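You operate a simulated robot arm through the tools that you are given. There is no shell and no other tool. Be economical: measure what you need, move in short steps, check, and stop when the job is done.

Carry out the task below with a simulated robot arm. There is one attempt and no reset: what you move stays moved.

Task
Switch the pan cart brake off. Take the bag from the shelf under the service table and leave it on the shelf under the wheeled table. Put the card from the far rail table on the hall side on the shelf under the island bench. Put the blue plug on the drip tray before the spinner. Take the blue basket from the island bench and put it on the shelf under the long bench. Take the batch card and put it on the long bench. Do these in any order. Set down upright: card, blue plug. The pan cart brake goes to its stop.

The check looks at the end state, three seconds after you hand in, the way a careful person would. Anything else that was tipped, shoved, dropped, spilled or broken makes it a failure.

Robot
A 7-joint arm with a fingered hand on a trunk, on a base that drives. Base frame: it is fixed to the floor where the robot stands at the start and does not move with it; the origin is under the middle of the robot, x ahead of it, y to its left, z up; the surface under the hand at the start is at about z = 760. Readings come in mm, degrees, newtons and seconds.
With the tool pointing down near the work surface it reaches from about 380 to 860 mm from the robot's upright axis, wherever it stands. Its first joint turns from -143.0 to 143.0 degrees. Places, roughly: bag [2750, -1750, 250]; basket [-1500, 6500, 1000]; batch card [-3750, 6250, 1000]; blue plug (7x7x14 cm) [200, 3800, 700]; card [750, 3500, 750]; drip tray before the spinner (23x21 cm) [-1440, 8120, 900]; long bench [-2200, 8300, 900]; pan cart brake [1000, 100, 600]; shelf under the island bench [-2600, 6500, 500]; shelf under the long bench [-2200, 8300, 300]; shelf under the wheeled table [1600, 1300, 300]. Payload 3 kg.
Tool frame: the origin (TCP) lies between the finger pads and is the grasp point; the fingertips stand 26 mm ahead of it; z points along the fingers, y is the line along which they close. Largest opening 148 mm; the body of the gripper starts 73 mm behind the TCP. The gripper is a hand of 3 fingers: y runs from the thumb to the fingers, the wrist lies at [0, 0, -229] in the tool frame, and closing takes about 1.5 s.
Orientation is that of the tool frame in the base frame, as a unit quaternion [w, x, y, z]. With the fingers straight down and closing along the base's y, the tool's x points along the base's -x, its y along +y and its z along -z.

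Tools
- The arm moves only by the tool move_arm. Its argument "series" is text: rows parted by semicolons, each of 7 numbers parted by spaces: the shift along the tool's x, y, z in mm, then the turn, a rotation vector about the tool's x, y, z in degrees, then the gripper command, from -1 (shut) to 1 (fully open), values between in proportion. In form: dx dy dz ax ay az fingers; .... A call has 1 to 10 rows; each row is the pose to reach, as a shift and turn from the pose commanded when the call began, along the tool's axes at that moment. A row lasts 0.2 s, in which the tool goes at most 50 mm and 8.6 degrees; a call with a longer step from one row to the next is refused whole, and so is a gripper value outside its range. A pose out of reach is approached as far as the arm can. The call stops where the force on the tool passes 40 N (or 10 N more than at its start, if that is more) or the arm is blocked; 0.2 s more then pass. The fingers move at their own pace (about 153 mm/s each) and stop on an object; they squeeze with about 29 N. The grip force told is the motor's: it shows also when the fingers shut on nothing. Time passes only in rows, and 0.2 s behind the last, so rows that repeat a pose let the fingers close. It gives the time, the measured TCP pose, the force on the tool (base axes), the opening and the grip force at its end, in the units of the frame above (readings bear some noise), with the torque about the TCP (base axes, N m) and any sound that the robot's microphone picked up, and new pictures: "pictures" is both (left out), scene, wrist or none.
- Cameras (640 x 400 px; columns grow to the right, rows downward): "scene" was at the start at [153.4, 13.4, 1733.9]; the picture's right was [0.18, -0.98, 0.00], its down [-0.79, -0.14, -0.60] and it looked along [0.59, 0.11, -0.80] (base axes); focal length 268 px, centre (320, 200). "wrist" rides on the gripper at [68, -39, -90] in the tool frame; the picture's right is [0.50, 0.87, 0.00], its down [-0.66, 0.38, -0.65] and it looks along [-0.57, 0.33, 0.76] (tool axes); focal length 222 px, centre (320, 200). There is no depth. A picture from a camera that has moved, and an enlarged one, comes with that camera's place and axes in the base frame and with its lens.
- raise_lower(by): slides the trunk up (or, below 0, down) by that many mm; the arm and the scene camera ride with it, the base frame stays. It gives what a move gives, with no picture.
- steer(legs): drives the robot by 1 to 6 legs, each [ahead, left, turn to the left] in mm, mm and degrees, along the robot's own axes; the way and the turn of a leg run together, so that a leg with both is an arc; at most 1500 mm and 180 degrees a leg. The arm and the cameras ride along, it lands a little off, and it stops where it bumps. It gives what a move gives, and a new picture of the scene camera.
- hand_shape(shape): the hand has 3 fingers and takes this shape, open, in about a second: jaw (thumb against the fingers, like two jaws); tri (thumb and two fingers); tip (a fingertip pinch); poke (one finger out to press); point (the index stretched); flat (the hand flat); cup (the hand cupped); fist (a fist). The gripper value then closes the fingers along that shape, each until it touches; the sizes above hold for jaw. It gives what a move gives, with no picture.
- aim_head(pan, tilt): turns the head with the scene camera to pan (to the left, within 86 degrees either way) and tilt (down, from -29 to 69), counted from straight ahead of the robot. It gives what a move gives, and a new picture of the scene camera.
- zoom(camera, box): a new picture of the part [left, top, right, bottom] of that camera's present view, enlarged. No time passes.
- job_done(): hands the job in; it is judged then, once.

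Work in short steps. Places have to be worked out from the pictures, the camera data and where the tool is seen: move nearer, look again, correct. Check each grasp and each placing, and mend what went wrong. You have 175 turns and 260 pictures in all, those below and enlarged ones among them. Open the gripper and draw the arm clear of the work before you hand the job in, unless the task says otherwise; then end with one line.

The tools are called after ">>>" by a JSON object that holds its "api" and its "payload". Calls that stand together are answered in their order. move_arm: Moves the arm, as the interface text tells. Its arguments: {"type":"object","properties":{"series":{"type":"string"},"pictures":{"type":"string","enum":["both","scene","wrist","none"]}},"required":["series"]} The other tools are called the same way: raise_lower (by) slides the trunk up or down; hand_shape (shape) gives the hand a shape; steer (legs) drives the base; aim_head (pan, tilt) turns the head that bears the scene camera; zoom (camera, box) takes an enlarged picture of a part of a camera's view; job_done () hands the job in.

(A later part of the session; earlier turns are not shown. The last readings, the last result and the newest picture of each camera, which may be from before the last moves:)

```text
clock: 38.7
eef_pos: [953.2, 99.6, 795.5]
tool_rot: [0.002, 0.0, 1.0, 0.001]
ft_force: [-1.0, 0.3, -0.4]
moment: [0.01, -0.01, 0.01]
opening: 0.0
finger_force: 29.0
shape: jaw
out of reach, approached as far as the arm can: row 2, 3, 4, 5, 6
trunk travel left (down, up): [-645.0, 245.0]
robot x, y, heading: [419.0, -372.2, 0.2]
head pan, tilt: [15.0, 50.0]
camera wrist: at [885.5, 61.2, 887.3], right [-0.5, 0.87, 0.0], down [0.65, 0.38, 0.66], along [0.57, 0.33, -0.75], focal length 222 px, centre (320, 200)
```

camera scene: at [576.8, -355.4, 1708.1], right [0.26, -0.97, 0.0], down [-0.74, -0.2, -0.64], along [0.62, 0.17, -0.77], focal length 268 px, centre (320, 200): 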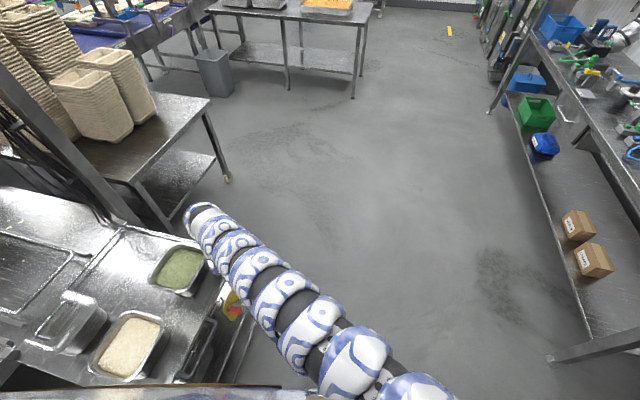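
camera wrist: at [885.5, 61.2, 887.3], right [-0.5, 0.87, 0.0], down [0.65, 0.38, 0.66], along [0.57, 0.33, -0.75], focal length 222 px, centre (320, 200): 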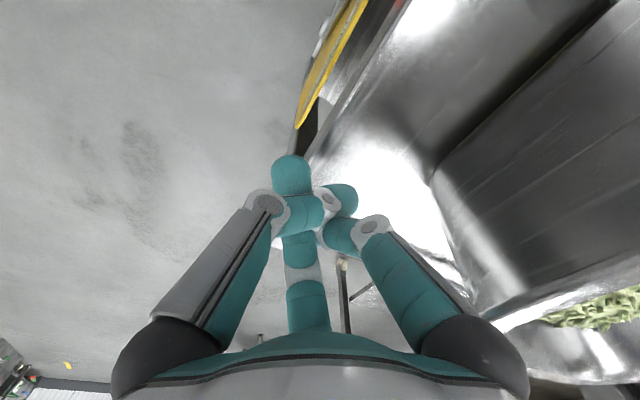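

The arm is at its reach limit, so I use the base: shift left 14 mm, then ahead 40 mm to push the cart by its cap.

>>> {"api": "steer", "payload": {"legs": [[0, 14, 0], [40, 0, 0]]}}

>>> {"api": "zoom", "payload": {"camera": "wrist", "box": [220, 100, 480, 280]}}

```text
clock: 40.0
eef_pos: [992.0, 114.8, 796.4]
tool_rot: [0.002, 0.0, 1.0, 0.002]
ft_force: [-3.3, 5.6, 16.7]
moment: [-0.22, -0.03, -0.06]
opening: 0.0
finger_force: 28.9
shape: jaw
trunk travel left (down, up): [-645.0, 245.0]
robot x, y, heading: [462.5, -360.5, -0.0]
head pan, tilt: [15.0, 50.0]
camera scene: at [615.8, -342.2, 1708.4], right [0.26, -0.97, 0.0], down [-0.74, -0.2, -0.64], along [0.62, 0.17, -0.77], focal length 268 px, centre (320, 200)
```

scene: 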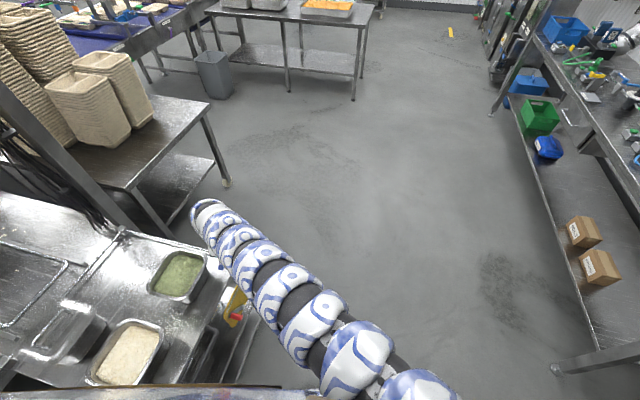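

```text
2.22 times, centred on (350, 190) of wrist
camera zoom: at [923.6, 76.3, 888.1], right [-0.5, 0.87, 0.0], down [0.65, 0.38, 0.66], along [0.57, 0.33, -0.75], focal length 494 px, centre (253, 222)
```

zoom: 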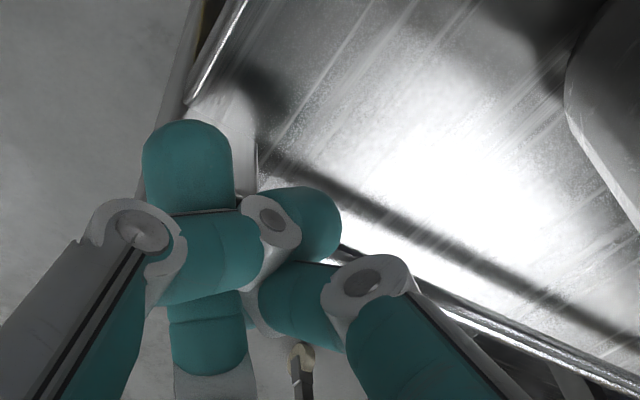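

Upward force: the fingertips ride on the cap's top. I lift, go back 45 mm, and lower further until just above the cart top.

>>> {"api": "move_arm", "payload": {"series": "0 0 -25 0 0 0 -1; 25 0 -25 0 0 0 -1; 55 0 -25 0 0 0 -1; 55 0 0 0 0 0 -1; 55 0 8 0 0 0 -1; 55 0 14 0 0 0 -1; 55 0 20 0 0 0 -1;55 0 24 0 0 0 -1", "pictures": "wrist"}}

>>> {"api": "zoom", "payload": {"camera": "wrist", "box": [220, 100, 480, 280]}}

```text
clock: 41.8
eef_pos: [939.4, 118.4, 780.6]
tool_rot: [0.005, 0.0, 1.0, 0.007]
ft_force: [-3.0, -8.3, 22.8]
moment: [1.3, -0.27, 0.33]
opening: 0.1
finger_force: 28.9
shape: jaw
trunk travel left (down, up): [-645.0, 245.0]
robot x, y, heading: [463.6, -362.6, 0.0]
head pan, tilt: [15.0, 50.0]
stopped in row 8: the force on the tool passed its limit at 45 N (the readings are from after the stop); the commanded pose is now the measured one
camera wrist: at [871.4, 79.1, 869.9], right [-0.5, 0.87, 0.01], down [0.65, 0.37, 0.67], along [0.57, 0.34, -0.75], focal length 222 px, centre (320, 200)
```

wrist: 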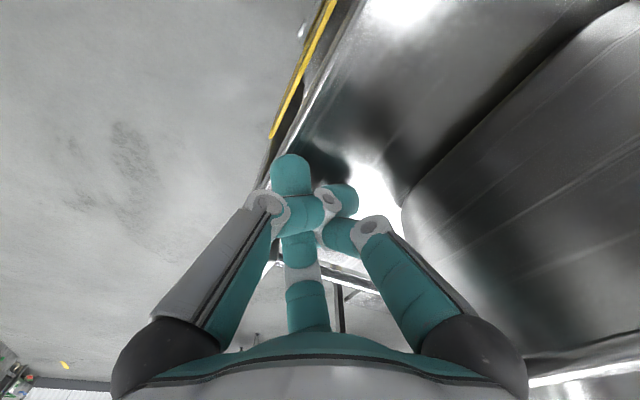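

```text
2.22 times, centred on (350, 190) of wrist
camera zoom: at [871.4, 79.1, 869.9], right [-0.5, 0.87, 0.01], down [0.65, 0.37, 0.67], along [0.57, 0.34, -0.75], focal length 494 px, centre (253, 222)
```

zoom: 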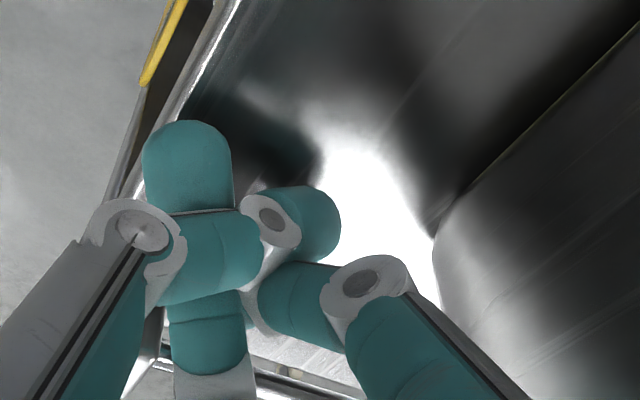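

Surface reached at tip z≈755. I lift 4 mm and push with the base 50 mm ahead.

>>> {"api": "move_arm", "payload": {"series": "0 0 -4 0 0 0 -1; 0 0 -4 0 0 0 -1", "pictures": "none"}}

>>> {"api": "steer", "payload": {"legs": [[50, 0, 0]]}}

>>> {"api": "zoom", "payload": {"camera": "wrist", "box": [220, 100, 480, 280]}}

```text
clock: 42.4
eef_pos: [939.4, 119.3, 780.5]
tool_rot: [0.003, 0.0, 1.0, 0.005]
ft_force: [0.9, -1.2, 6.2]
moment: [0.34, 0.02, 0.04]
opening: 0.1
finger_force: 29.1
shape: jaw
trunk travel left (down, up): [-645.0, 245.0]
robot x, y, heading: [462.2, -365.0, -0.1]
head pan, tilt: [15.0, 50.0]
```

```text
clock: 43.3
eef_pos: [969.4, 122.3, 782.2]
tool_rot: [0.002, -0.004, 1.0, 0.006]
ft_force: [2.8, -3.5, -0.3]
moment: [0.27, 0.12, 0.03]
opening: 0.0
finger_force: 28.8
shape: jaw
trunk travel left (down, up): [-645.0, 245.0]
robot x, y, heading: [503.3, -366.7, 0.1]
head pan, tilt: [15.0, 50.0]
stopped in leg 1: the force on the tool passed its limit at 43 N (the readings are from after the stop); the commanded pose is now the measured one
camera scene: at [653.2, -341.6, 1708.1], right [0.26, -0.97, 0.0], down [-0.74, -0.2, -0.64], along [0.62, 0.17, -0.77], focal length 268 px, centre (320, 200)
```

scene: 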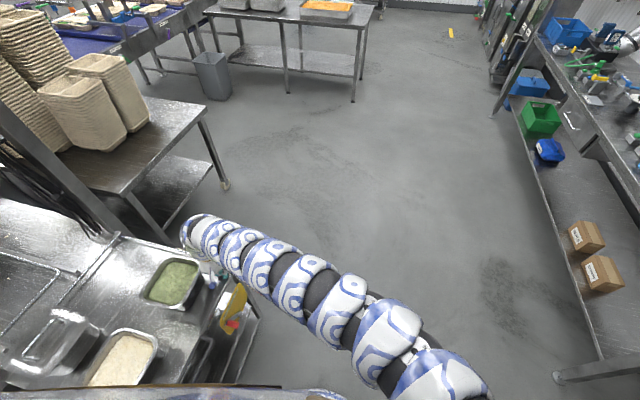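

```text
2.22 times, centred on (350, 190) of wrist
camera zoom: at [902.0, 81.6, 872.4], right [-0.51, 0.86, 0.01], down [0.65, 0.38, 0.66], along [0.57, 0.34, -0.75], focal length 494 px, centre (253, 222)
```

zoom: 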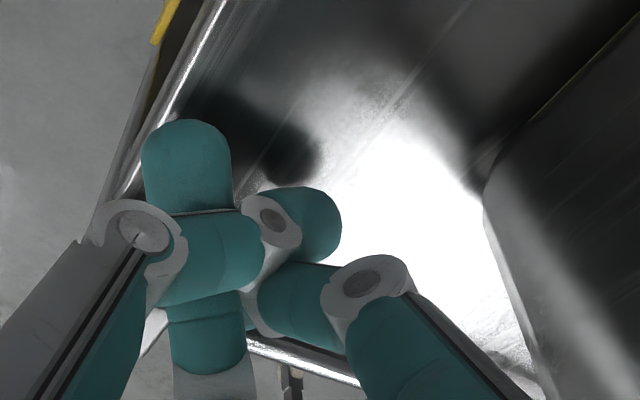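

Contact with the cap stopped the drive. I continue in shorter pushes.

>>> {"api": "steer", "payload": {"legs": [[20, 0, 0]]}}

>>> {"api": "steer", "payload": {"legs": [[20, 0, 0]]}}

```text
clock: 44.1
eef_pos: [990.3, 121.6, 782.4]
tool_rot: [0.001, -0.003, 1.0, 0.004]
ft_force: [0.6, -0.5, 2.5]
moment: [0.15, 0.01, 0.0]
opening: 0.1
finger_force: 28.8
shape: jaw
trunk travel left (down, up): [-645.0, 245.0]
robot x, y, heading: [517.9, -360.7, 0.2]
head pan, tilt: [15.0, 50.0]
camera scene: at [674.4, -341.3, 1708.0], right [0.26, -0.97, 0.0], down [-0.74, -0.2, -0.64], along [0.62, 0.17, -0.77], focal length 268 px, centre (320, 200)
```

scene: 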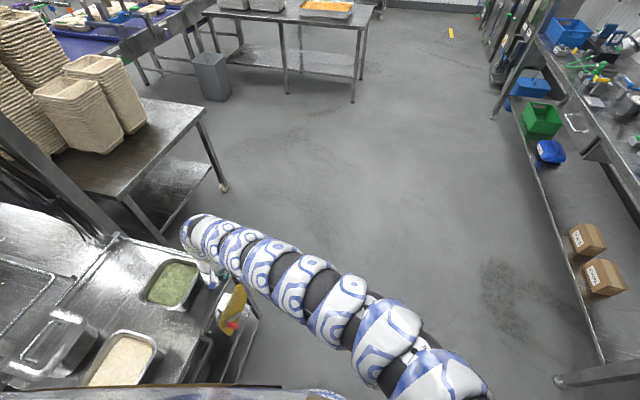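

```text
clock: 44.9
eef_pos: [1010.2, 121.7, 781.8]
tool_rot: [0.001, -0.002, 1.0, 0.006]
ft_force: [-0.4, -0.1, 2.2]
moment: [0.12, -0.04, 0.07]
opening: 0.0
finger_force: 28.6
shape: jaw
trunk travel left (down, up): [-645.0, 245.0]
robot x, y, heading: [537.6, -357.8, -0.3]
head pan, tilt: [15.0, 50.0]
camera scene: at [694.7, -341.2, 1707.9], right [0.26, -0.97, 0.0], down [-0.74, -0.2, -0.64], along [0.62, 0.17, -0.77], focal length 268 px, centre (320, 200)
```

scene: 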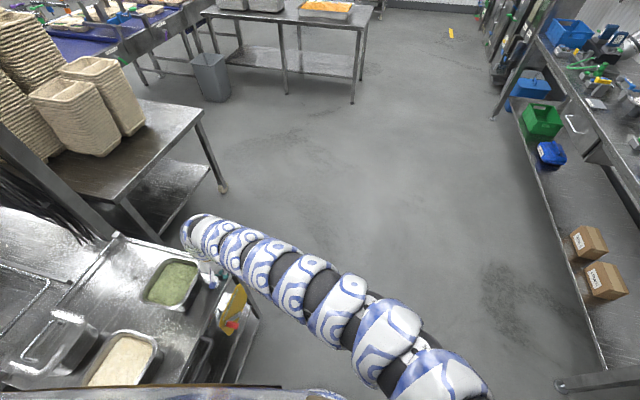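

The cart is rolling back along with me. About 23 mm more by my estimate.

>>> {"api": "steer", "payload": {"legs": [[20, 0, 0]]}}

>>> {"api": "move_arm", "payload": {"series": "10 0 0 0 0 0 -1; 20 0 -20 0 0 0 -1; 20 0 -60 0 0 0 -1; 20 -40 -80 0 0 0 -1; 20 -80 -80 0 0 0 -1;20 -120 -80 0 0 0 -1;20 -160 -80 0 0 0 -1;20 -200 -80 0 0 0 -1;20 -240 -80 0 0 0 -1;20 -280 -80 0 0 0 -1", "pictures": "scene"}}

>>> {"api": "zoom", "payload": {"camera": "scene", "box": [160, 210, 280, 285]}}

```text
clock: 45.8
eef_pos: [1016.4, 126.5, 783.6]
tool_rot: [-0.003, -0.008, 1.0, 0.007]
ft_force: [-2.5, -3.1, 2.6]
moment: [0.28, 0.05, 0.08]
opening: 0.1
finger_force: 28.8
shape: jaw
trunk travel left (down, up): [-645.0, 245.0]
robot x, y, heading: [557.0, -365.2, 0.0]
head pan, tilt: [15.0, 50.0]
stopped in leg 1: the force on the tool passed its limit at 51 N (the readings are from after the stop); the commanded pose is now the measured one
camera scene: at [709.3, -341.4, 1708.0], right [0.26, -0.97, 0.0], down [-0.74, -0.2, -0.64], along [0.62, 0.17, -0.77], focal length 268 px, centre (320, 200)
```

scene: 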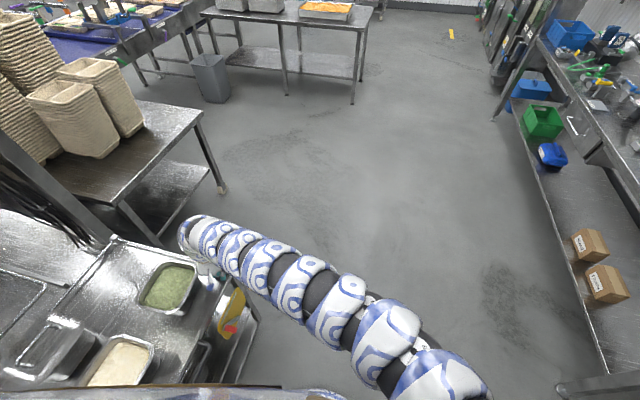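

```text
clock: 48.0
eef_pos: [1065.0, -69.0, 830.1]
tool_rot: [-0.006, -0.006, 1.0, 0.003]
ft_force: [0.4, -0.2, 0.7]
moment: [0.0, 0.08, -0.01]
opening: 0.2
finger_force: 28.4
shape: jaw
out of reach, approached as far as the arm can: row 6, 7, 8, 9, 10
trunk travel left (down, up): [-645.0, 245.0]
robot x, y, heading: [553.3, -360.9, -0.0]
head pan, tilt: [15.0, 50.0]
camera scene: at [711.9, -343.4, 1707.9], right [0.26, -0.97, 0.0], down [-0.74, -0.2, -0.64], along [0.62, 0.17, -0.77], focal length 268 px, centre (320, 200)
```

scene: 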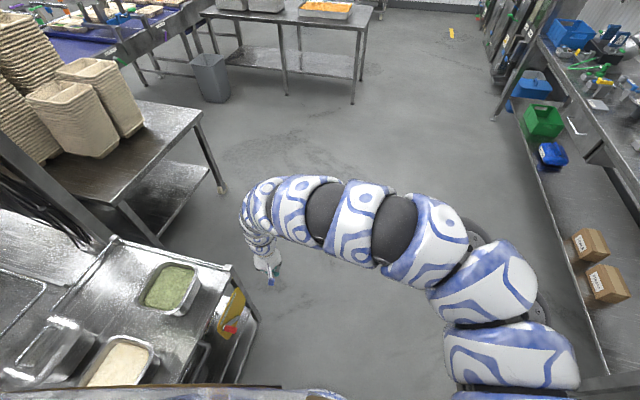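

```text
5.33 times, centred on (220, 248) of scene
camera zoom: at [711.9, -343.4, 1707.9], right [0.26, -0.97, 0.0], down [-0.74, -0.2, -0.64], along [0.62, 0.17, -0.77], focal length 1427 px, centre (853, -53)
```

zoom: 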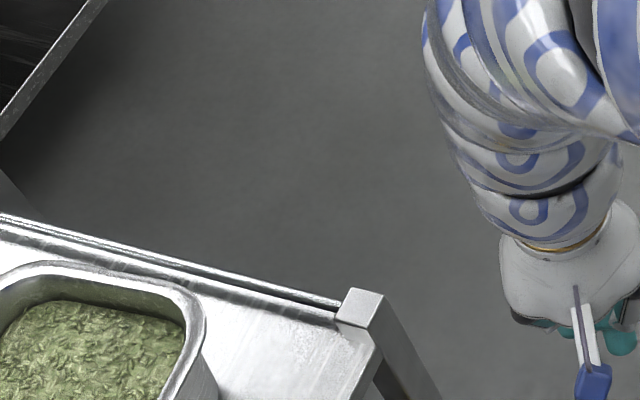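

The cap is now at x≈1056, matching its original place (≈1050–1055). Let me check the brake lever.

>>> {"api": "zoom", "payload": {"camera": "scene", "box": [190, 270, 290, 350]}}

>>> {"api": "move_arm", "payload": {"series": "0 0 0 0 0 0 -1", "pictures": "wrist"}}

```text
5.00 times, centred on (240, 310) of scene
camera zoom: at [711.9, -343.4, 1707.9], right [0.26, -0.97, 0.0], down [-0.74, -0.2, -0.64], along [0.62, 0.17, -0.77], focal length 1338 px, centre (720, -350)
```

zoom: 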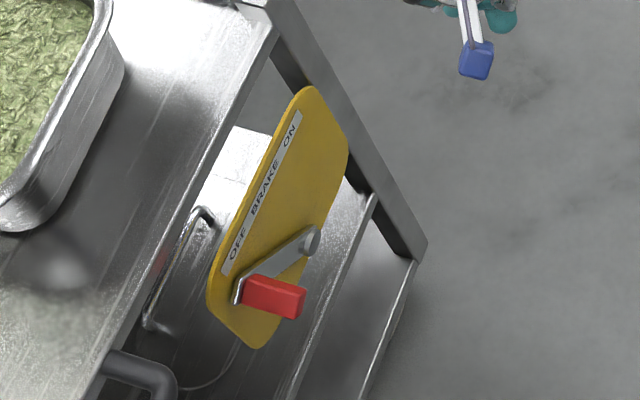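

```text
clock: 48.4
eef_pos: [1064.3, -67.8, 828.0]
tool_rot: [-0.006, -0.007, 1.0, 0.003]
ft_force: [0.2, 0.0, 0.7]
moment: [0.0, 0.01, 0.0]
opening: 0.0
finger_force: 29.0
shape: jaw
trunk travel left (down, up): [-645.0, 245.0]
robot x, y, heading: [551.4, -363.7, -0.1]
head pan, tilt: [15.0, 50.0]
camera wrist: at [998.9, -108.6, 920.9], right [-0.51, 0.86, 0.01], down [0.66, 0.38, 0.65], along [0.55, 0.34, -0.76], focal length 222 px, centre (320, 200)
```

wrist: 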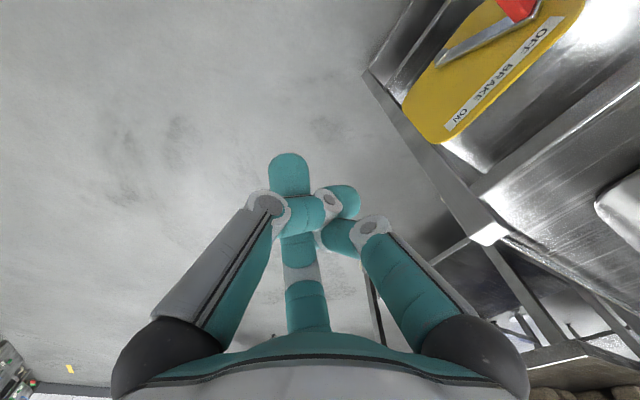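

The lever is fully at OFF. Next the bag: I drive ahead and look at the benches on the right, around (2750, −1750).

>>> {"api": "steer", "payload": {"legs": [[1300, 0, 0]]}}

>>> {"api": "aim_head", "payload": {"pan": -50, "tilt": 30}}

```text
clock: 54.9
eef_pos: [2377.8, -66.2, 829.7]
tool_rot: [-0.007, -0.008, 1.0, 0.003]
ft_force: [-0.3, 1.2, 0.0]
moment: [-0.06, 0.01, -0.03]
opening: 0.0
finger_force: 29.1
shape: jaw
trunk travel left (down, up): [-645.0, 245.0]
robot x, y, heading: [1870.5, -359.1, 0.3]
head pan, tilt: [15.0, 50.0]
camera scene: at [2023.7, -339.8, 1708.0], right [0.26, -0.97, 0.0], down [-0.74, -0.2, -0.64], along [0.62, 0.17, -0.77], focal length 268 px, centre (320, 200)
```

scene: 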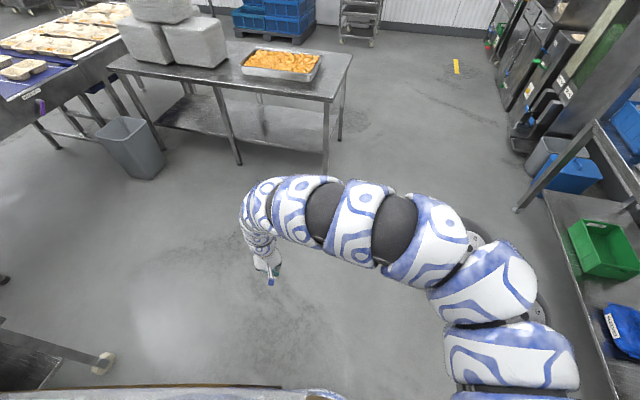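

```text
clock: 56.3
eef_pos: [2377.4, -66.2, 829.4]
tool_rot: [-0.006, -0.008, 1.0, 0.002]
ft_force: [0.4, 0.5, 0.4]
moment: [0.0, -0.02, 0.01]
opening: 0.2
finger_force: 29.4
shape: jaw
trunk travel left (down, up): [-645.0, 245.0]
robot x, y, heading: [1869.5, -362.0, -0.1]
head pan, tilt: [-50.0, 30.0]
camera scene: at [2007.4, -429.0, 1737.6], right [-0.76, -0.64, 0.0], down [-0.32, 0.38, -0.87], along [0.56, -0.66, -0.5], focal length 268 px, centre (320, 200)
```

scene: 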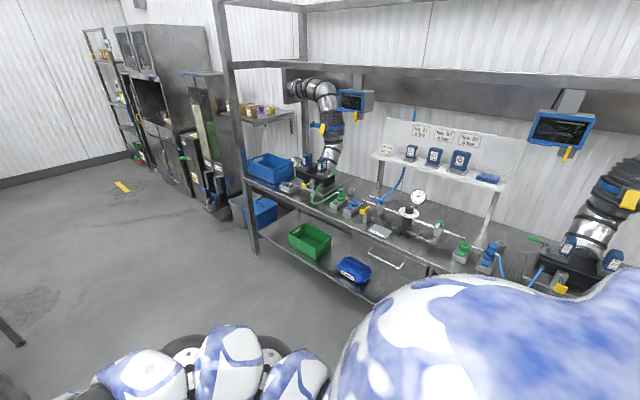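

The blue labelled packet on the lower shelf is at about (2800, −1750): the bag. Zoom on it.

>>> {"api": "zoom", "payload": {"camera": "scene", "box": [270, 200, 430, 300]}}

```text
4.00 times, centred on (350, 250) of scene
camera zoom: at [2007.4, -429.0, 1737.6], right [-0.76, -0.64, 0.0], down [-0.32, 0.38, -0.87], along [0.56, -0.66, -0.5], focal length 1070 px, centre (200, 0)
```

zoom: 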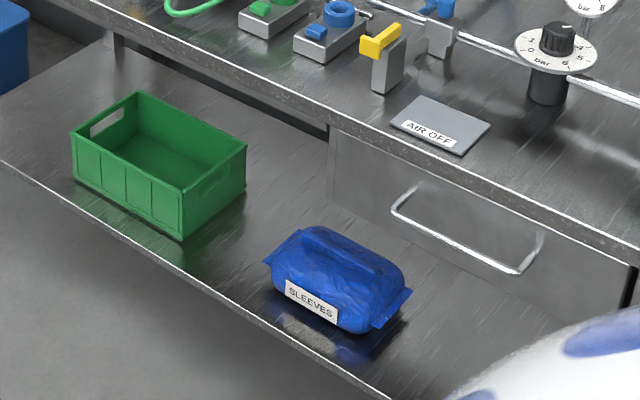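

The bag ("SLEEVES") lies lengthwise along x at about (2760, −1700), well under the bench front. I turn to face the bench and move in front of it.

>>> {"api": "steer", "payload": {"legs": [[0, 0, -90], [0, 880, 0], [350, 0, 0]]}}

>>> {"api": "aim_head", "payload": {"pan": 0, "tilt": 45}}

```text
clock: 66.7
eef_pos: [3040.2, -1232.3, 827.5]
tool_rot: [-0.002, 0.706, 0.708, 0.005]
ft_force: [0.1, -0.1, -0.6]
moment: [0.03, 0.01, 0.01]
opening: 0.1
finger_force: 28.5
shape: jaw
trunk travel left (down, up): [-645.0, 245.0]
robot x, y, heading: [2751.7, -718.6, -90.8]
head pan, tilt: [-50.0, 30.0]
camera scene: at [2681.0, -856.7, 1737.5], right [-0.63, 0.77, 0.0], down [0.39, 0.32, -0.87], along [-0.67, -0.55, -0.5], focal length 268 px, centre (320, 200)
```

scene: 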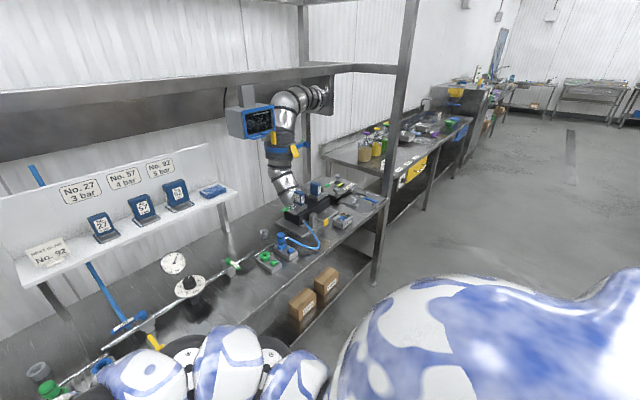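

```text
clock: 67.9
eef_pos: [3038.3, -1231.5, 829.9]
tool_rot: [-0.002, 0.706, 0.708, 0.006]
ft_force: [-0.8, -0.3, -0.1]
moment: [-0.01, 0.0, -0.03]
opening: 0.0
finger_force: 28.6
shape: jaw
trunk travel left (down, up): [-645.0, 245.0]
robot x, y, heading: [2752.1, -716.8, -90.5]
head pan, tilt: [0.0, 45.0]
camera scene: at [2749.9, -879.8, 1715.0], right [-1.0, 0.01, 0.0], down [0.01, 0.71, -0.71], along [-0.01, -0.71, -0.71], focal length 268 px, centre (320, 200)
```

scene: 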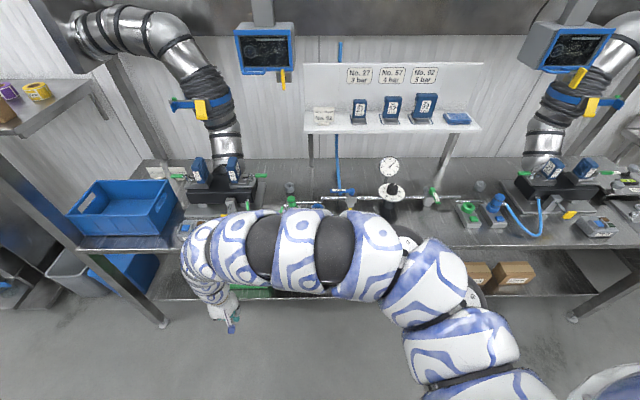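

The bench edge is at y≈−1440, hand at −1232 in front of it. I lower the trunk so the arm works at shelf height, then look.

>>> {"api": "raise_lower", "payload": {"by": -430}}

>>> {"api": "aim_head", "payload": {"pan": 0, "tilt": 40}}

```text
refused: -430 is not a number from -400 to 400
```

```text
clock: 68.5
eef_pos: [3040.1, -1231.3, 829.7]
tool_rot: [-0.003, 0.706, 0.709, 0.006]
ft_force: [-0.7, 1.4, 0.0]
moment: [0.07, 0.0, 0.05]
opening: 0.0
finger_force: 29.2
shape: jaw
trunk travel left (down, up): [-645.0, 245.0]
robot x, y, heading: [2745.4, -720.9, -90.5]
head pan, tilt: [0.0, 40.0]
camera scene: at [2750.0, -883.5, 1722.2], right [-1.0, 0.01, 0.0], down [0.01, 0.64, -0.77], along [-0.01, -0.77, -0.64], focal length 268 px, centre (320, 200)
```

scene: 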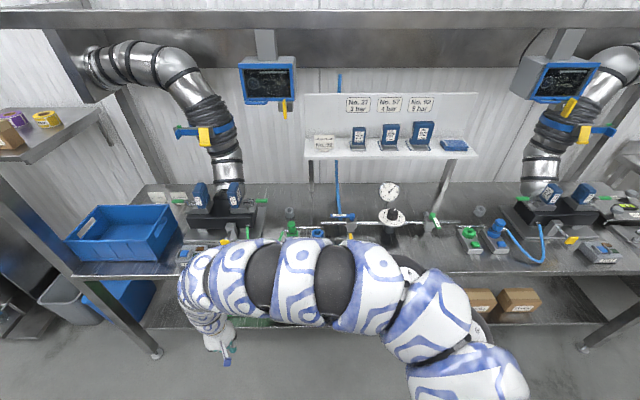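

Limit is 400 per call; I lower 400, open the hand to make a view, and turn it so the fingers close front-to-back.

>>> {"api": "raise_lower", "payload": {"by": -400}}

>>> {"api": "move_arm", "payload": {"series": "0 -10 0 0 0 8.5 -1; 0 -20 0 0 0 17 -1; 0 -30 0 0 0 25.5 -1; 0 -40 0 0 0 34 -1; 0 -50 0 0 0 42.5 -1; 0 -60 0 0 0 51 -1; 0 -70 0 0 0 59.5 -1; 0 -80 0 0 0 68 -1; 0 -90 0 0 0 76.5 -1; 0 -100 0 0 0 85 -1", "pictures": "both"}}

```text
clock: 72.4
eef_pos: [3039.2, -1230.9, 429.7]
tool_rot: [-0.002, 0.706, 0.709, 0.007]
ft_force: [0.3, 0.3, 0.5]
moment: [0.03, 0.02, 0.01]
opening: 0.0
finger_force: 28.8
shape: jaw
trunk travel left (down, up): [-245.0, 645.0]
robot x, y, heading: [2746.3, -719.1, -90.6]
head pan, tilt: [0.0, 40.0]
```

```text
clock: 74.6
eef_pos: [2999.4, -1276.9, 430.9]
tool_rot: [-0.007, 0.999, 0.045, 0.003]
ft_force: [-0.3, -0.3, 0.3]
moment: [-0.02, 0.0, -0.03]
opening: 0.0
finger_force: 29.5
shape: jaw
out of reach, approached as far as the arm can: row 1, 2, 3, 4, 5, 6, 7, 8, 9, 10
trunk travel left (down, up): [-245.0, 645.0]
robot x, y, heading: [2748.2, -719.0, -90.9]
head pan, tilt: [0.0, 40.0]
camera scene: at [2749.3, -883.9, 1322.2], right [-1.0, 0.01, 0.0], down [0.01, 0.64, -0.77], along [-0.01, -0.77, -0.64], focal length 268 px, centre (320, 200)
camera wrist: at [3062.7, -1233.2, 521.5], right [0.57, -0.82, -0.01], down [-0.62, -0.44, 0.64], along [-0.53, -0.37, -0.76], focal length 222 px, centre (320, 200)
```

scene: 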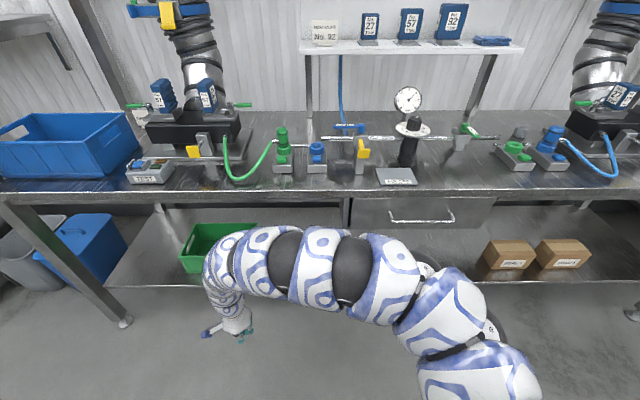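
wrist: 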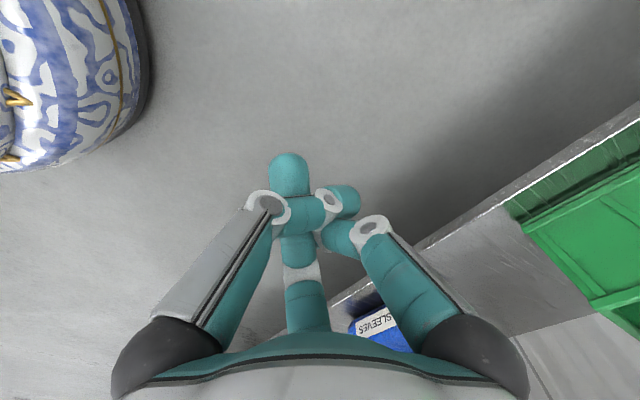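

Orientation is right. I shift the hand to the bag's x, finish the turn and open the fingers.

>>> {"api": "move_arm", "payload": {"series": "-48 0 0 0 0 2 1; -96 0 0 0 0 4 1; -144 0 0 0 0 5 1; -192 0 0 0 0 5 1; -235 0 0 0 0 5 1; -235 0 0 0 0 5 1", "pictures": "both"}}

```text
clock: 76.0
eef_pos: [2808.2, -1400.5, 428.7]
tool_rot: [-0.008, 1.0, 0.001, 0.003]
ft_force: [-0.4, 0.9, 0.1]
moment: [0.0, -0.03, 0.02]
opening: 142.0
finger_force: 0.0
shape: jaw
out of reach, approached as far as the arm can: row 1, 2, 3, 4, 5, 6
trunk travel left (down, up): [-245.0, 645.0]
robot x, y, heading: [2751.2, -719.7, -90.6]
head pan, tilt: [0.0, 40.0]
camera scene: at [2749.6, -883.6, 1322.2], right [-1.0, 0.01, 0.0], down [0.01, 0.64, -0.77], along [-0.01, -0.77, -0.64], focal length 268 px, centre (320, 200)
camera wrist: at [2874.9, -1362.2, 521.1], right [0.5, -0.86, -0.01], down [-0.66, -0.39, 0.65], along [-0.56, -0.32, -0.76], focal length 222 px, centre (320, 200)
```

scene: 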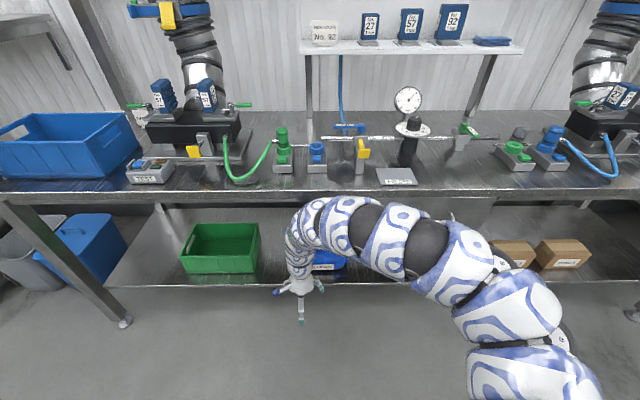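
wrist: 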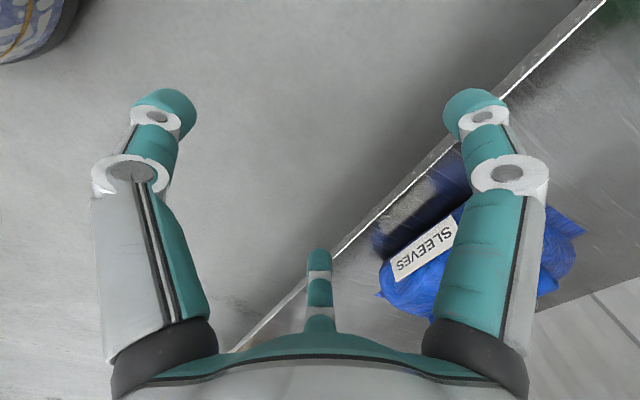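

The bag is visible partly behind a finger. Enlarge it to judge its place and yaw.

>>> {"api": "zoom", "payload": {"camera": "wrist", "box": [340, 130, 640, 320]}}

>>> {"api": "zoom", "payload": {"camera": "scene", "box": [240, 180, 400, 300]}}

```text
2.11 times, centred on (490, 225) of wrist
camera zoom: at [2874.9, -1362.2, 521.1], right [0.5, -0.86, -0.01], down [-0.66, -0.39, 0.65], along [-0.56, -0.32, -0.76], focal length 468 px, centre (-38, 147)
```

zoom: 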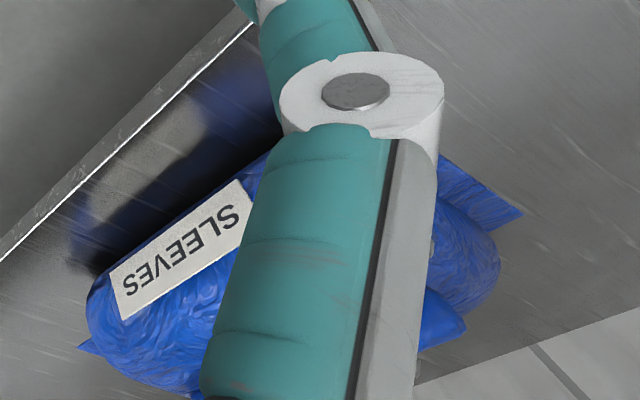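

```text
3.33 times, centred on (320, 240) of scene
camera zoom: at [2749.6, -883.6, 1322.2], right [-1.0, 0.01, 0.0], down [0.01, 0.64, -0.77], along [-0.01, -0.77, -0.64], focal length 892 px, centre (320, 67)
```

zoom: 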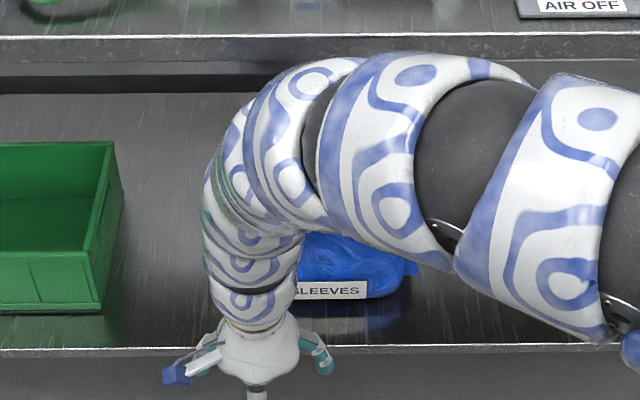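

Solving both views puts the label at (2733, −1607, 335), so the bag centre is about (2738, −1655, 345) and the shelf ≈ 290. A vertical hand would lift the arm into the bench, so I tilt the hand about 35° to reach in from the front.

>>> {"api": "move_arm", "payload": {"series": "0 0 0 -8 0 0 1; 0 0 0 -16 0 0 1; 0 0 0 -24 0 0 1; 0 0 0 -32 0 0 1; 0 0 0 -36 0 0 1; 0 0 0 -36 0 0 1", "pictures": "both"}}

```text
clock: 77.4
eef_pos: [2906.4, -1526.8, 489.6]
tool_rot: [0.299, 0.954, 0.001, 0.001]
ft_force: [0.1, -0.1, -0.9]
moment: [-0.01, 0.02, 0.0]
opening: 141.8
finger_force: 0.0
shape: jaw
out of reach, approached as far as the arm can: row 1, 2, 3, 4, 5, 6
trunk travel left (down, up): [-245.0, 645.0]
robot x, y, heading: [2751.2, -723.0, -90.6]
head pan, tilt: [0.0, 40.0]
camera scene: at [2750.0, -883.5, 1322.2], right [-1.0, 0.01, 0.0], down [0.01, 0.64, -0.77], along [-0.01, -0.77, -0.64], focal length 268 px, centre (320, 200)
camera wrist: at [2974.1, -1441.8, 542.4], right [0.5, -0.71, 0.49], down [-0.66, 0.06, 0.75], along [-0.56, -0.7, -0.44], focal length 222 px, centre (320, 200)
```

scene: 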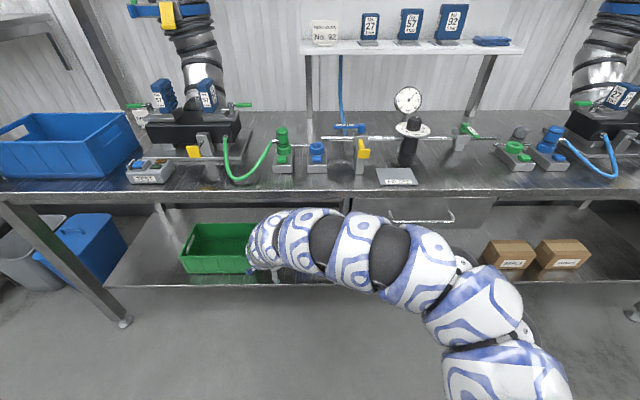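
wrist: 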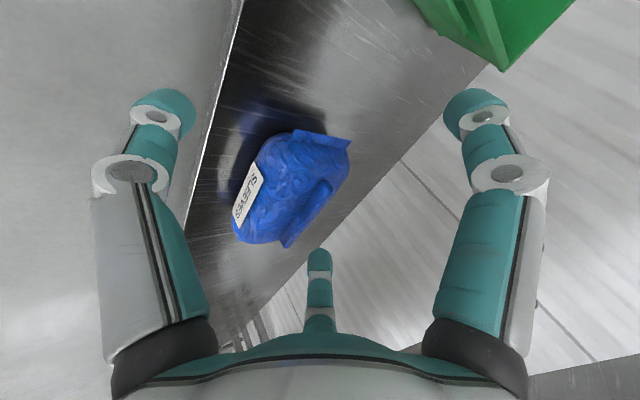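

Bag is in clear view; the arm found a tilted pose at (2906, −1527, 490). Before going in I check the arm's height against the bench lip with a second viewpoint.

>>> {"api": "aim_head", "payload": {"pan": -60, "tilt": 25}}

>>> {"api": "aim_head", "payload": {"pan": -25, "tilt": 65}}

```text
clock: 78.7
eef_pos: [2906.5, -1524.6, 490.5]
tool_rot: [0.298, 0.955, 0.001, 0.001]
ft_force: [-0.3, 0.0, 0.2]
moment: [0.01, 0.0, 0.01]
opening: 142.3
finger_force: 0.1
shape: jaw
trunk travel left (down, up): [-245.0, 645.0]
robot x, y, heading: [2750.7, -717.4, -90.6]
head pan, tilt: [-60.0, 25.0]
camera scene: at [2670.6, -843.8, 1345.6], right [-0.49, 0.87, 0.0], down [0.37, 0.21, -0.91], along [-0.79, -0.44, -0.42], focal length 268 px, centre (320, 200)
```

scene: 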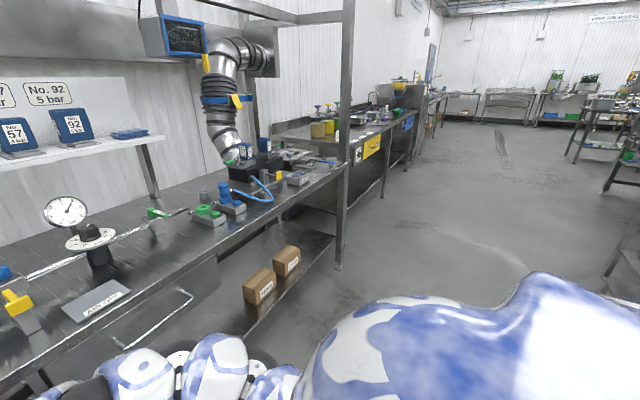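

```text
clock: 79.7
eef_pos: [2906.9, -1525.8, 488.9]
tool_rot: [0.299, 0.954, 0.0, 0.001]
ft_force: [-0.3, -0.4, 0.0]
moment: [0.01, 0.01, 0.03]
opening: 142.0
finger_force: 0.0
shape: jaw
trunk travel left (down, up): [-245.0, 645.0]
robot x, y, heading: [2750.0, -718.9, -90.6]
head pan, tilt: [-25.0, 65.0]
camera scene: at [2724.5, -853.3, 1290.0], right [-0.9, 0.43, 0.0], down [0.39, 0.82, -0.42], along [-0.18, -0.38, -0.91], focal length 268 px, centre (320, 200)
```

scene: 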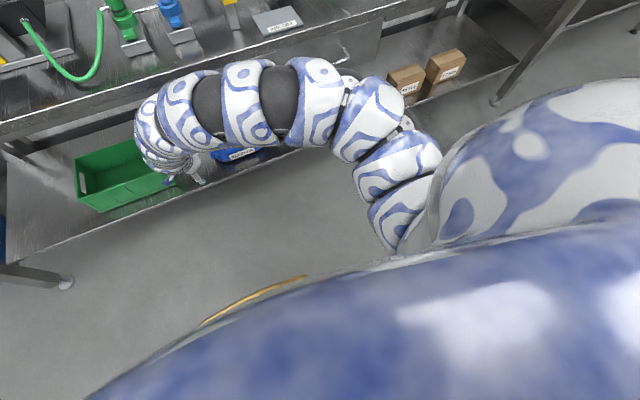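

The arm arches high in front (z≈1000, y≈−1150) and descends along the tilt, so moving along the tool axis keeps it clear of the bench lip. I drive right 168 and ahead 53 mm to line up on the bag.

>>> {"api": "steer", "payload": {"legs": [[0, -168, 0], [50, 0, 0]]}}

>>> {"api": "move_arm", "payload": {"series": "0 0 0 0 0 0 1", "pictures": "wrist"}}

```text
clock: 81.7
eef_pos: [2735.8, -1573.1, 490.5]
tool_rot: [0.298, 0.955, 0.0, 0.001]
ft_force: [-0.9, 0.2, 0.1]
moment: [-0.02, -0.02, -0.02]
opening: 141.8
finger_force: 0.1
shape: jaw
trunk travel left (down, up): [-245.0, 645.0]
robot x, y, heading: [2579.1, -766.9, -90.5]
head pan, tilt: [-25.0, 65.0]
camera scene: at [2555.1, -901.1, 1290.0], right [-0.9, 0.43, 0.0], down [0.39, 0.82, -0.42], along [-0.18, -0.38, -0.91], focal length 268 px, centre (320, 200)
```

scene: 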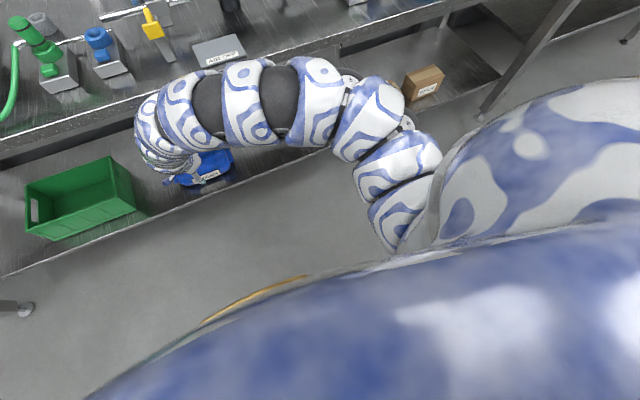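

```text
clock: 82.1
eef_pos: [2736.5, -1574.6, 489.5]
tool_rot: [0.297, 0.955, 0.001, 0.001]
ft_force: [1.0, 0.0, -0.5]
moment: [0.0, 0.02, 0.03]
opening: 141.9
finger_force: 0.0
shape: jaw
trunk travel left (down, up): [-245.0, 645.0]
robot x, y, heading: [2585.9, -767.5, -90.8]
head pan, tilt: [-25.0, 65.0]
camera wrist: at [2804.3, -1490.1, 542.5], right [0.5, -0.71, 0.49], down [-0.66, 0.06, 0.75], along [-0.56, -0.7, -0.44], focal length 222 px, centre (320, 200)
```

wrist: 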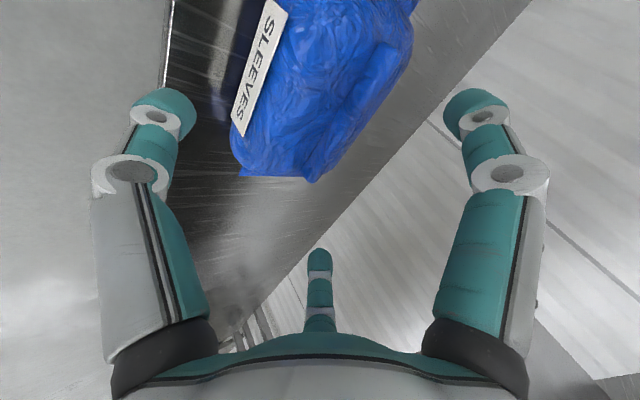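

The bag is ~125 mm wide, so I need a smaller tilt (~20°), with a lower arm. I back out, lower the trunk fully, and see what pose the arm can take there.

>>> {"api": "steer", "payload": {"legs": [[-300, 0, 0]]}}

>>> {"api": "raise_lower", "payload": {"by": -200}}

>>> {"api": "move_arm", "payload": {"series": "0 0 -20 5 0 0 1; 0 0 -40 10 0 0 1; 0 0 -60 15 0 0 1; 0 0 -60 15 0 0 1", "pictures": "none"}}

>>> {"api": "aim_head", "payload": {"pan": 0, "tilt": 40}}

```text
clock: 84.2
eef_pos: [2739.8, -1275.5, 487.7]
tool_rot: [0.299, 0.954, 0.0, 0.001]
ft_force: [-0.2, -0.3, 0.1]
moment: [0.01, 0.01, -0.02]
opening: 142.3
finger_force: 0.0
shape: jaw
trunk travel left (down, up): [-245.0, 645.0]
robot x, y, heading: [2586.6, -465.8, -90.8]
head pan, tilt: [-25.0, 65.0]
camera scene: at [2558.6, -603.1, 1289.9], right [-0.9, 0.43, 0.0], down [0.39, 0.82, -0.42], along [-0.18, -0.38, -0.91], focal length 268 px, centre (320, 200)
```

scene: 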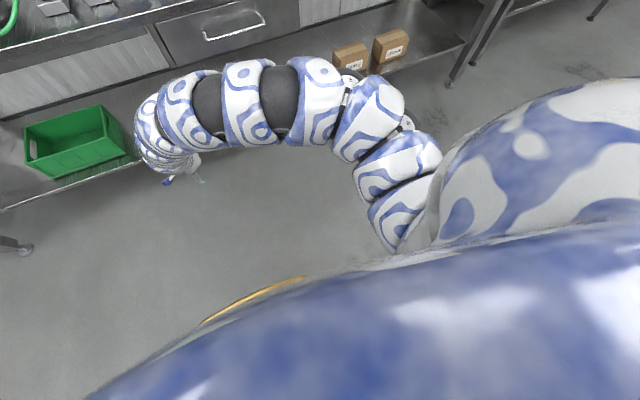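

```text
clock: 86.3
eef_pos: [2740.2, -1275.6, 289.0]
tool_rot: [0.297, 0.955, 0.0, 0.001]
ft_force: [0.3, 0.8, -0.5]
moment: [-0.02, -0.03, 0.01]
opening: 142.0
finger_force: 0.2
shape: jaw
trunk travel left (down, up): [-45.0, 845.0]
robot x, y, heading: [2585.8, -470.4, -90.6]
head pan, tilt: [-25.0, 65.0]
```

```text
clock: 87.3
eef_pos: [2753.4, -1258.4, 326.4]
tool_rot: [0.171, 0.985, 0.001, 0.001]
ft_force: [1.0, 0.4, 0.7]
moment: [-0.03, 0.04, -0.03]
opening: 141.9
finger_force: 0.1
shape: jaw
out of reach, approached as far as the arm can: row 1, 2, 3, 4
trunk travel left (down, up): [-45.0, 845.0]
robot x, y, heading: [2583.2, -469.2, -90.6]
head pan, tilt: [-25.0, 65.0]
```

```text
clock: 88.2
eef_pos: [2751.9, -1259.0, 326.3]
tool_rot: [0.17, 0.985, 0.0, 0.001]
ft_force: [0.2, 0.9, -0.6]
moment: [0.0, -0.01, -0.02]
opening: 142.0
finger_force: 0.0
shape: jaw
trunk travel left (down, up): [-45.0, 845.0]
robot x, y, heading: [2586.6, -465.1, -90.4]
head pan, tilt: [0.0, 40.0]
camera scene: at [2583.7, -633.1, 1122.2], right [-1.0, 0.01, 0.0], down [0.01, 0.64, -0.77], along [-0.01, -0.77, -0.64], focal length 268 px, centre (320, 200)
```

scene: 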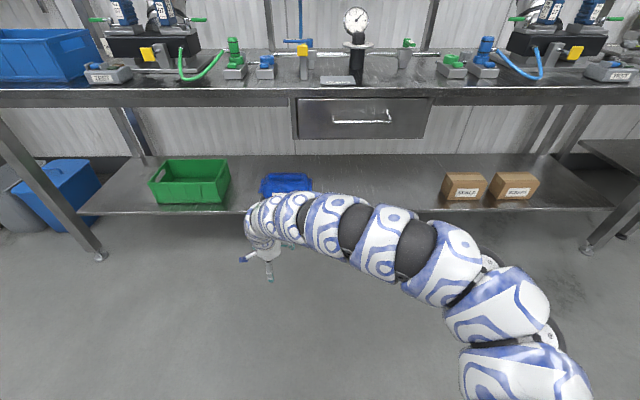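

The arm holds tilt 20° at z=326 with a flatter arm. One more viewpoint to measure the arm's height.

>>> {"api": "aim_head", "payload": {"pan": -15, "tilt": 65}}

```text
clock: 89.1
eef_pos: [2750.9, -1260.3, 324.4]
tool_rot: [0.171, 0.985, 0.0, 0.001]
ft_force: [-0.2, 0.0, 0.1]
moment: [-0.03, 0.02, 0.02]
opening: 141.8
finger_force: 0.0
shape: jaw
trunk travel left (down, up): [-45.0, 845.0]
robot x, y, heading: [2583.9, -469.4, -90.3]
head pan, tilt: [-15.0, 65.0]
camera scene: at [2568.5, -606.7, 1090.0], right [-0.96, 0.27, 0.0], down [0.24, 0.87, -0.42], along [-0.11, -0.41, -0.91], focal length 268 px, centre (320, 200)
```

scene: 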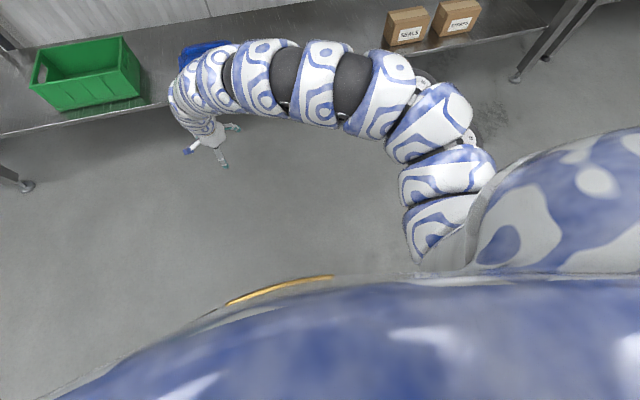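

The arm's mid-link would just meet the bench lip (bottom ≈ 825). Stretching the arm should flatten it; I extend 110 mm outwards here in free space and compare.

>>> {"api": "move_arm", "payload": {"series": "0 36 4 0 0 0 1; 0 72 8 0 0 0 1; 0 110 16 0 0 0 1; 0 110 16 0 0 0 1", "pictures": "scene"}}

>>> {"api": "aim_head", "payload": {"pan": 0, "tilt": 40}}

```text
clock: 90.1
eef_pos: [2750.7, -1369.8, 347.5]
tool_rot: [0.171, 0.985, -0.001, 0.001]
ft_force: [0.5, 0.1, -0.1]
moment: [-0.03, 0.0, 0.0]
opening: 142.3
finger_force: 0.1
shape: jaw
trunk travel left (down, up): [-45.0, 845.0]
robot x, y, heading: [2585.8, -467.2, -90.7]
head pan, tilt: [-15.0, 65.0]
camera scene: at [2568.4, -606.6, 1089.9], right [-0.96, 0.27, 0.0], down [0.25, 0.87, -0.42], along [-0.11, -0.41, -0.91], focal length 268 px, centre (320, 200)
```

scene: 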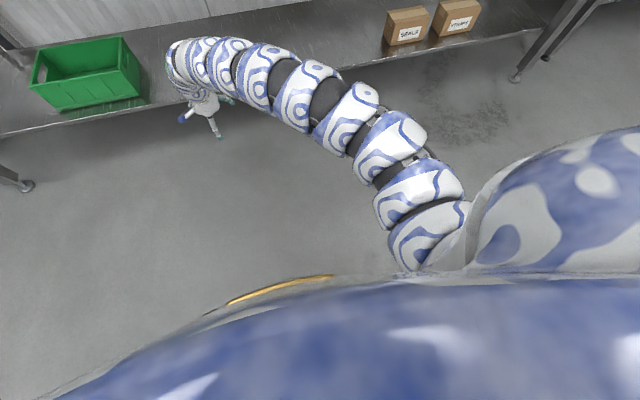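

```text
clock: 91.0
eef_pos: [2750.9, -1368.3, 347.8]
tool_rot: [0.171, 0.985, 0.0, 0.001]
ft_force: [-0.7, 0.2, -1.3]
moment: [-0.01, 0.0, 0.02]
opening: 142.2
finger_force: 0.0
shape: jaw
trunk travel left (down, up): [-45.0, 845.0]
robot x, y, heading: [2586.5, -469.9, -91.2]
head pan, tilt: [0.0, 40.0]
camera scene: at [2583.8, -633.2, 1122.2], right [-1.0, 0.01, 0.0], down [0.01, 0.64, -0.77], along [-0.01, -0.77, -0.64], focal length 268 px, centre (320, 200)
```

scene: 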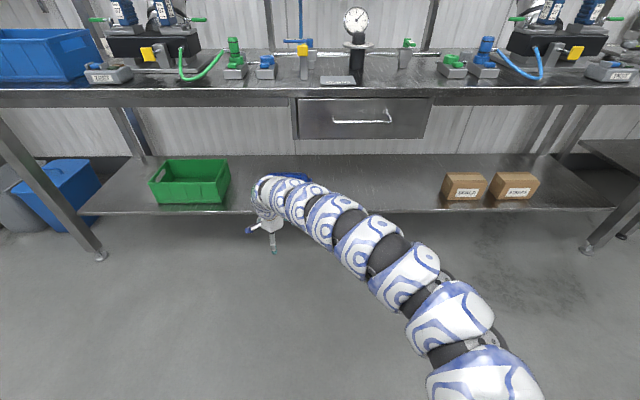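

Stretched, the arm is much flatter (mid-arm z≈780 far out front). To keep it clear of the drawer on the right I shift the robot left and swing the hand to the right so the arm points straight ahead.

>>> {"api": "steer", "payload": {"legs": [[0, 315, 0]]}}

>>> {"api": "move_arm", "payload": {"series": "-46 11 3 0 0 0 1; -92 22 6 0 0 0 1; -138 33 9 0 0 0 1; -184 44 12 0 0 0 1; -230 55 15 0 0 0 1; -276 66 18 0 0 0 1; -325 80 23 0 0 0 1; -325 80 23 0 0 0 1", "pictures": "scene"}}

```text
clock: 93.1
eef_pos: [3067.9, -1371.3, 347.7]
tool_rot: [0.171, 0.985, 0.002, 0.002]
ft_force: [0.5, 0.5, 0.2]
moment: [0.06, -0.01, 0.02]
opening: 142.3
finger_force: 0.2
shape: jaw
trunk travel left (down, up): [-45.0, 845.0]
robot x, y, heading: [2896.9, -473.7, -90.3]
head pan, tilt: [0.0, 40.0]
camera scene: at [2898.4, -636.5, 1122.2], right [-1.0, 0.01, 0.0], down [0.01, 0.64, -0.77], along [-0.01, -0.77, -0.64], focal length 268 px, centre (320, 200)
```

scene: 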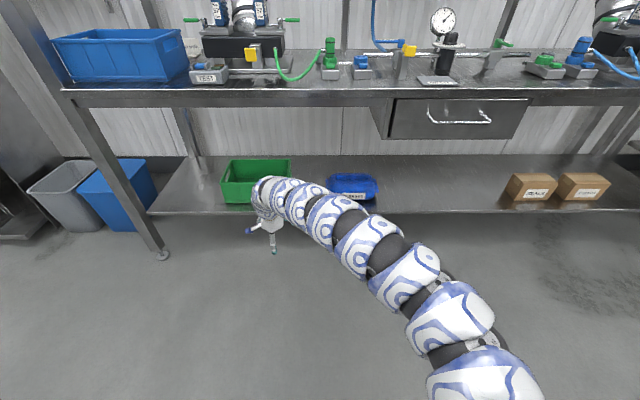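

```text
refused: row 7 steps farther than a row can; nothing moved
```

The bag is again located at (2731, −1667). I repeat the swing with smaller rows.

>>> {"api": "move_arm", "payload": {"series": "-40 10 3 0 0 0 1; -80 20 6 0 0 0 1; -120 30 9 0 0 0 1; -160 40 12 0 0 0 1; -200 50 15 0 0 0 1; -240 60 18 0 0 0 1; -285 70 20 0 0 0 1; -325 80 23 0 0 0 1; -325 80 23 0 0 0 1", "pictures": "both"}}

```text
clock: 95.1
eef_pos: [2740.7, -1454.7, 353.6]
tool_rot: [0.171, 0.985, 0.002, 0.001]
ft_force: [-0.6, 0.7, -0.8]
moment: [0.01, -0.04, -0.03]
opening: 142.0
finger_force: 0.0
shape: jaw
trunk travel left (down, up): [-45.0, 845.0]
robot x, y, heading: [2899.8, -467.3, -90.5]
head pan, tilt: [0.0, 40.0]
camera scene: at [2898.4, -636.6, 1122.2], right [-1.0, 0.01, 0.0], down [0.01, 0.64, -0.77], along [-0.01, -0.77, -0.64], focal length 268 px, centre (320, 200)
camera wrist: at [2809.0, -1387.5, 425.4], right [0.5, -0.81, 0.29], down [-0.66, -0.14, 0.74], along [-0.56, -0.56, -0.6], focal length 222 px, centre (320, 200)
```

scene: 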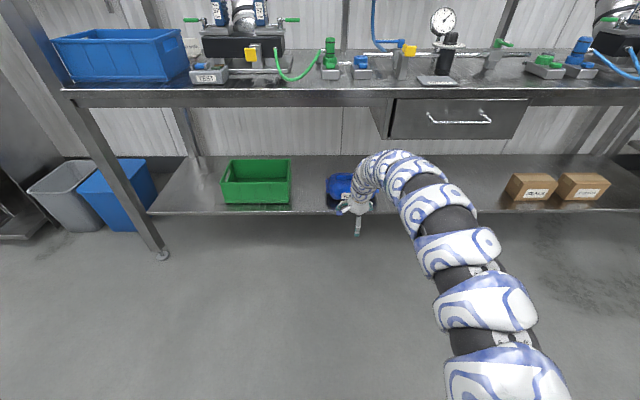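
wrist: 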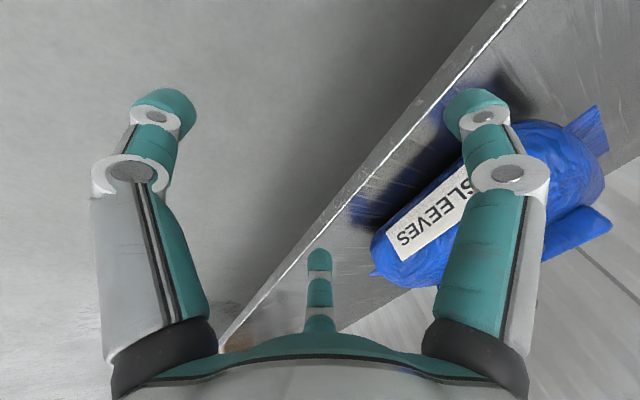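

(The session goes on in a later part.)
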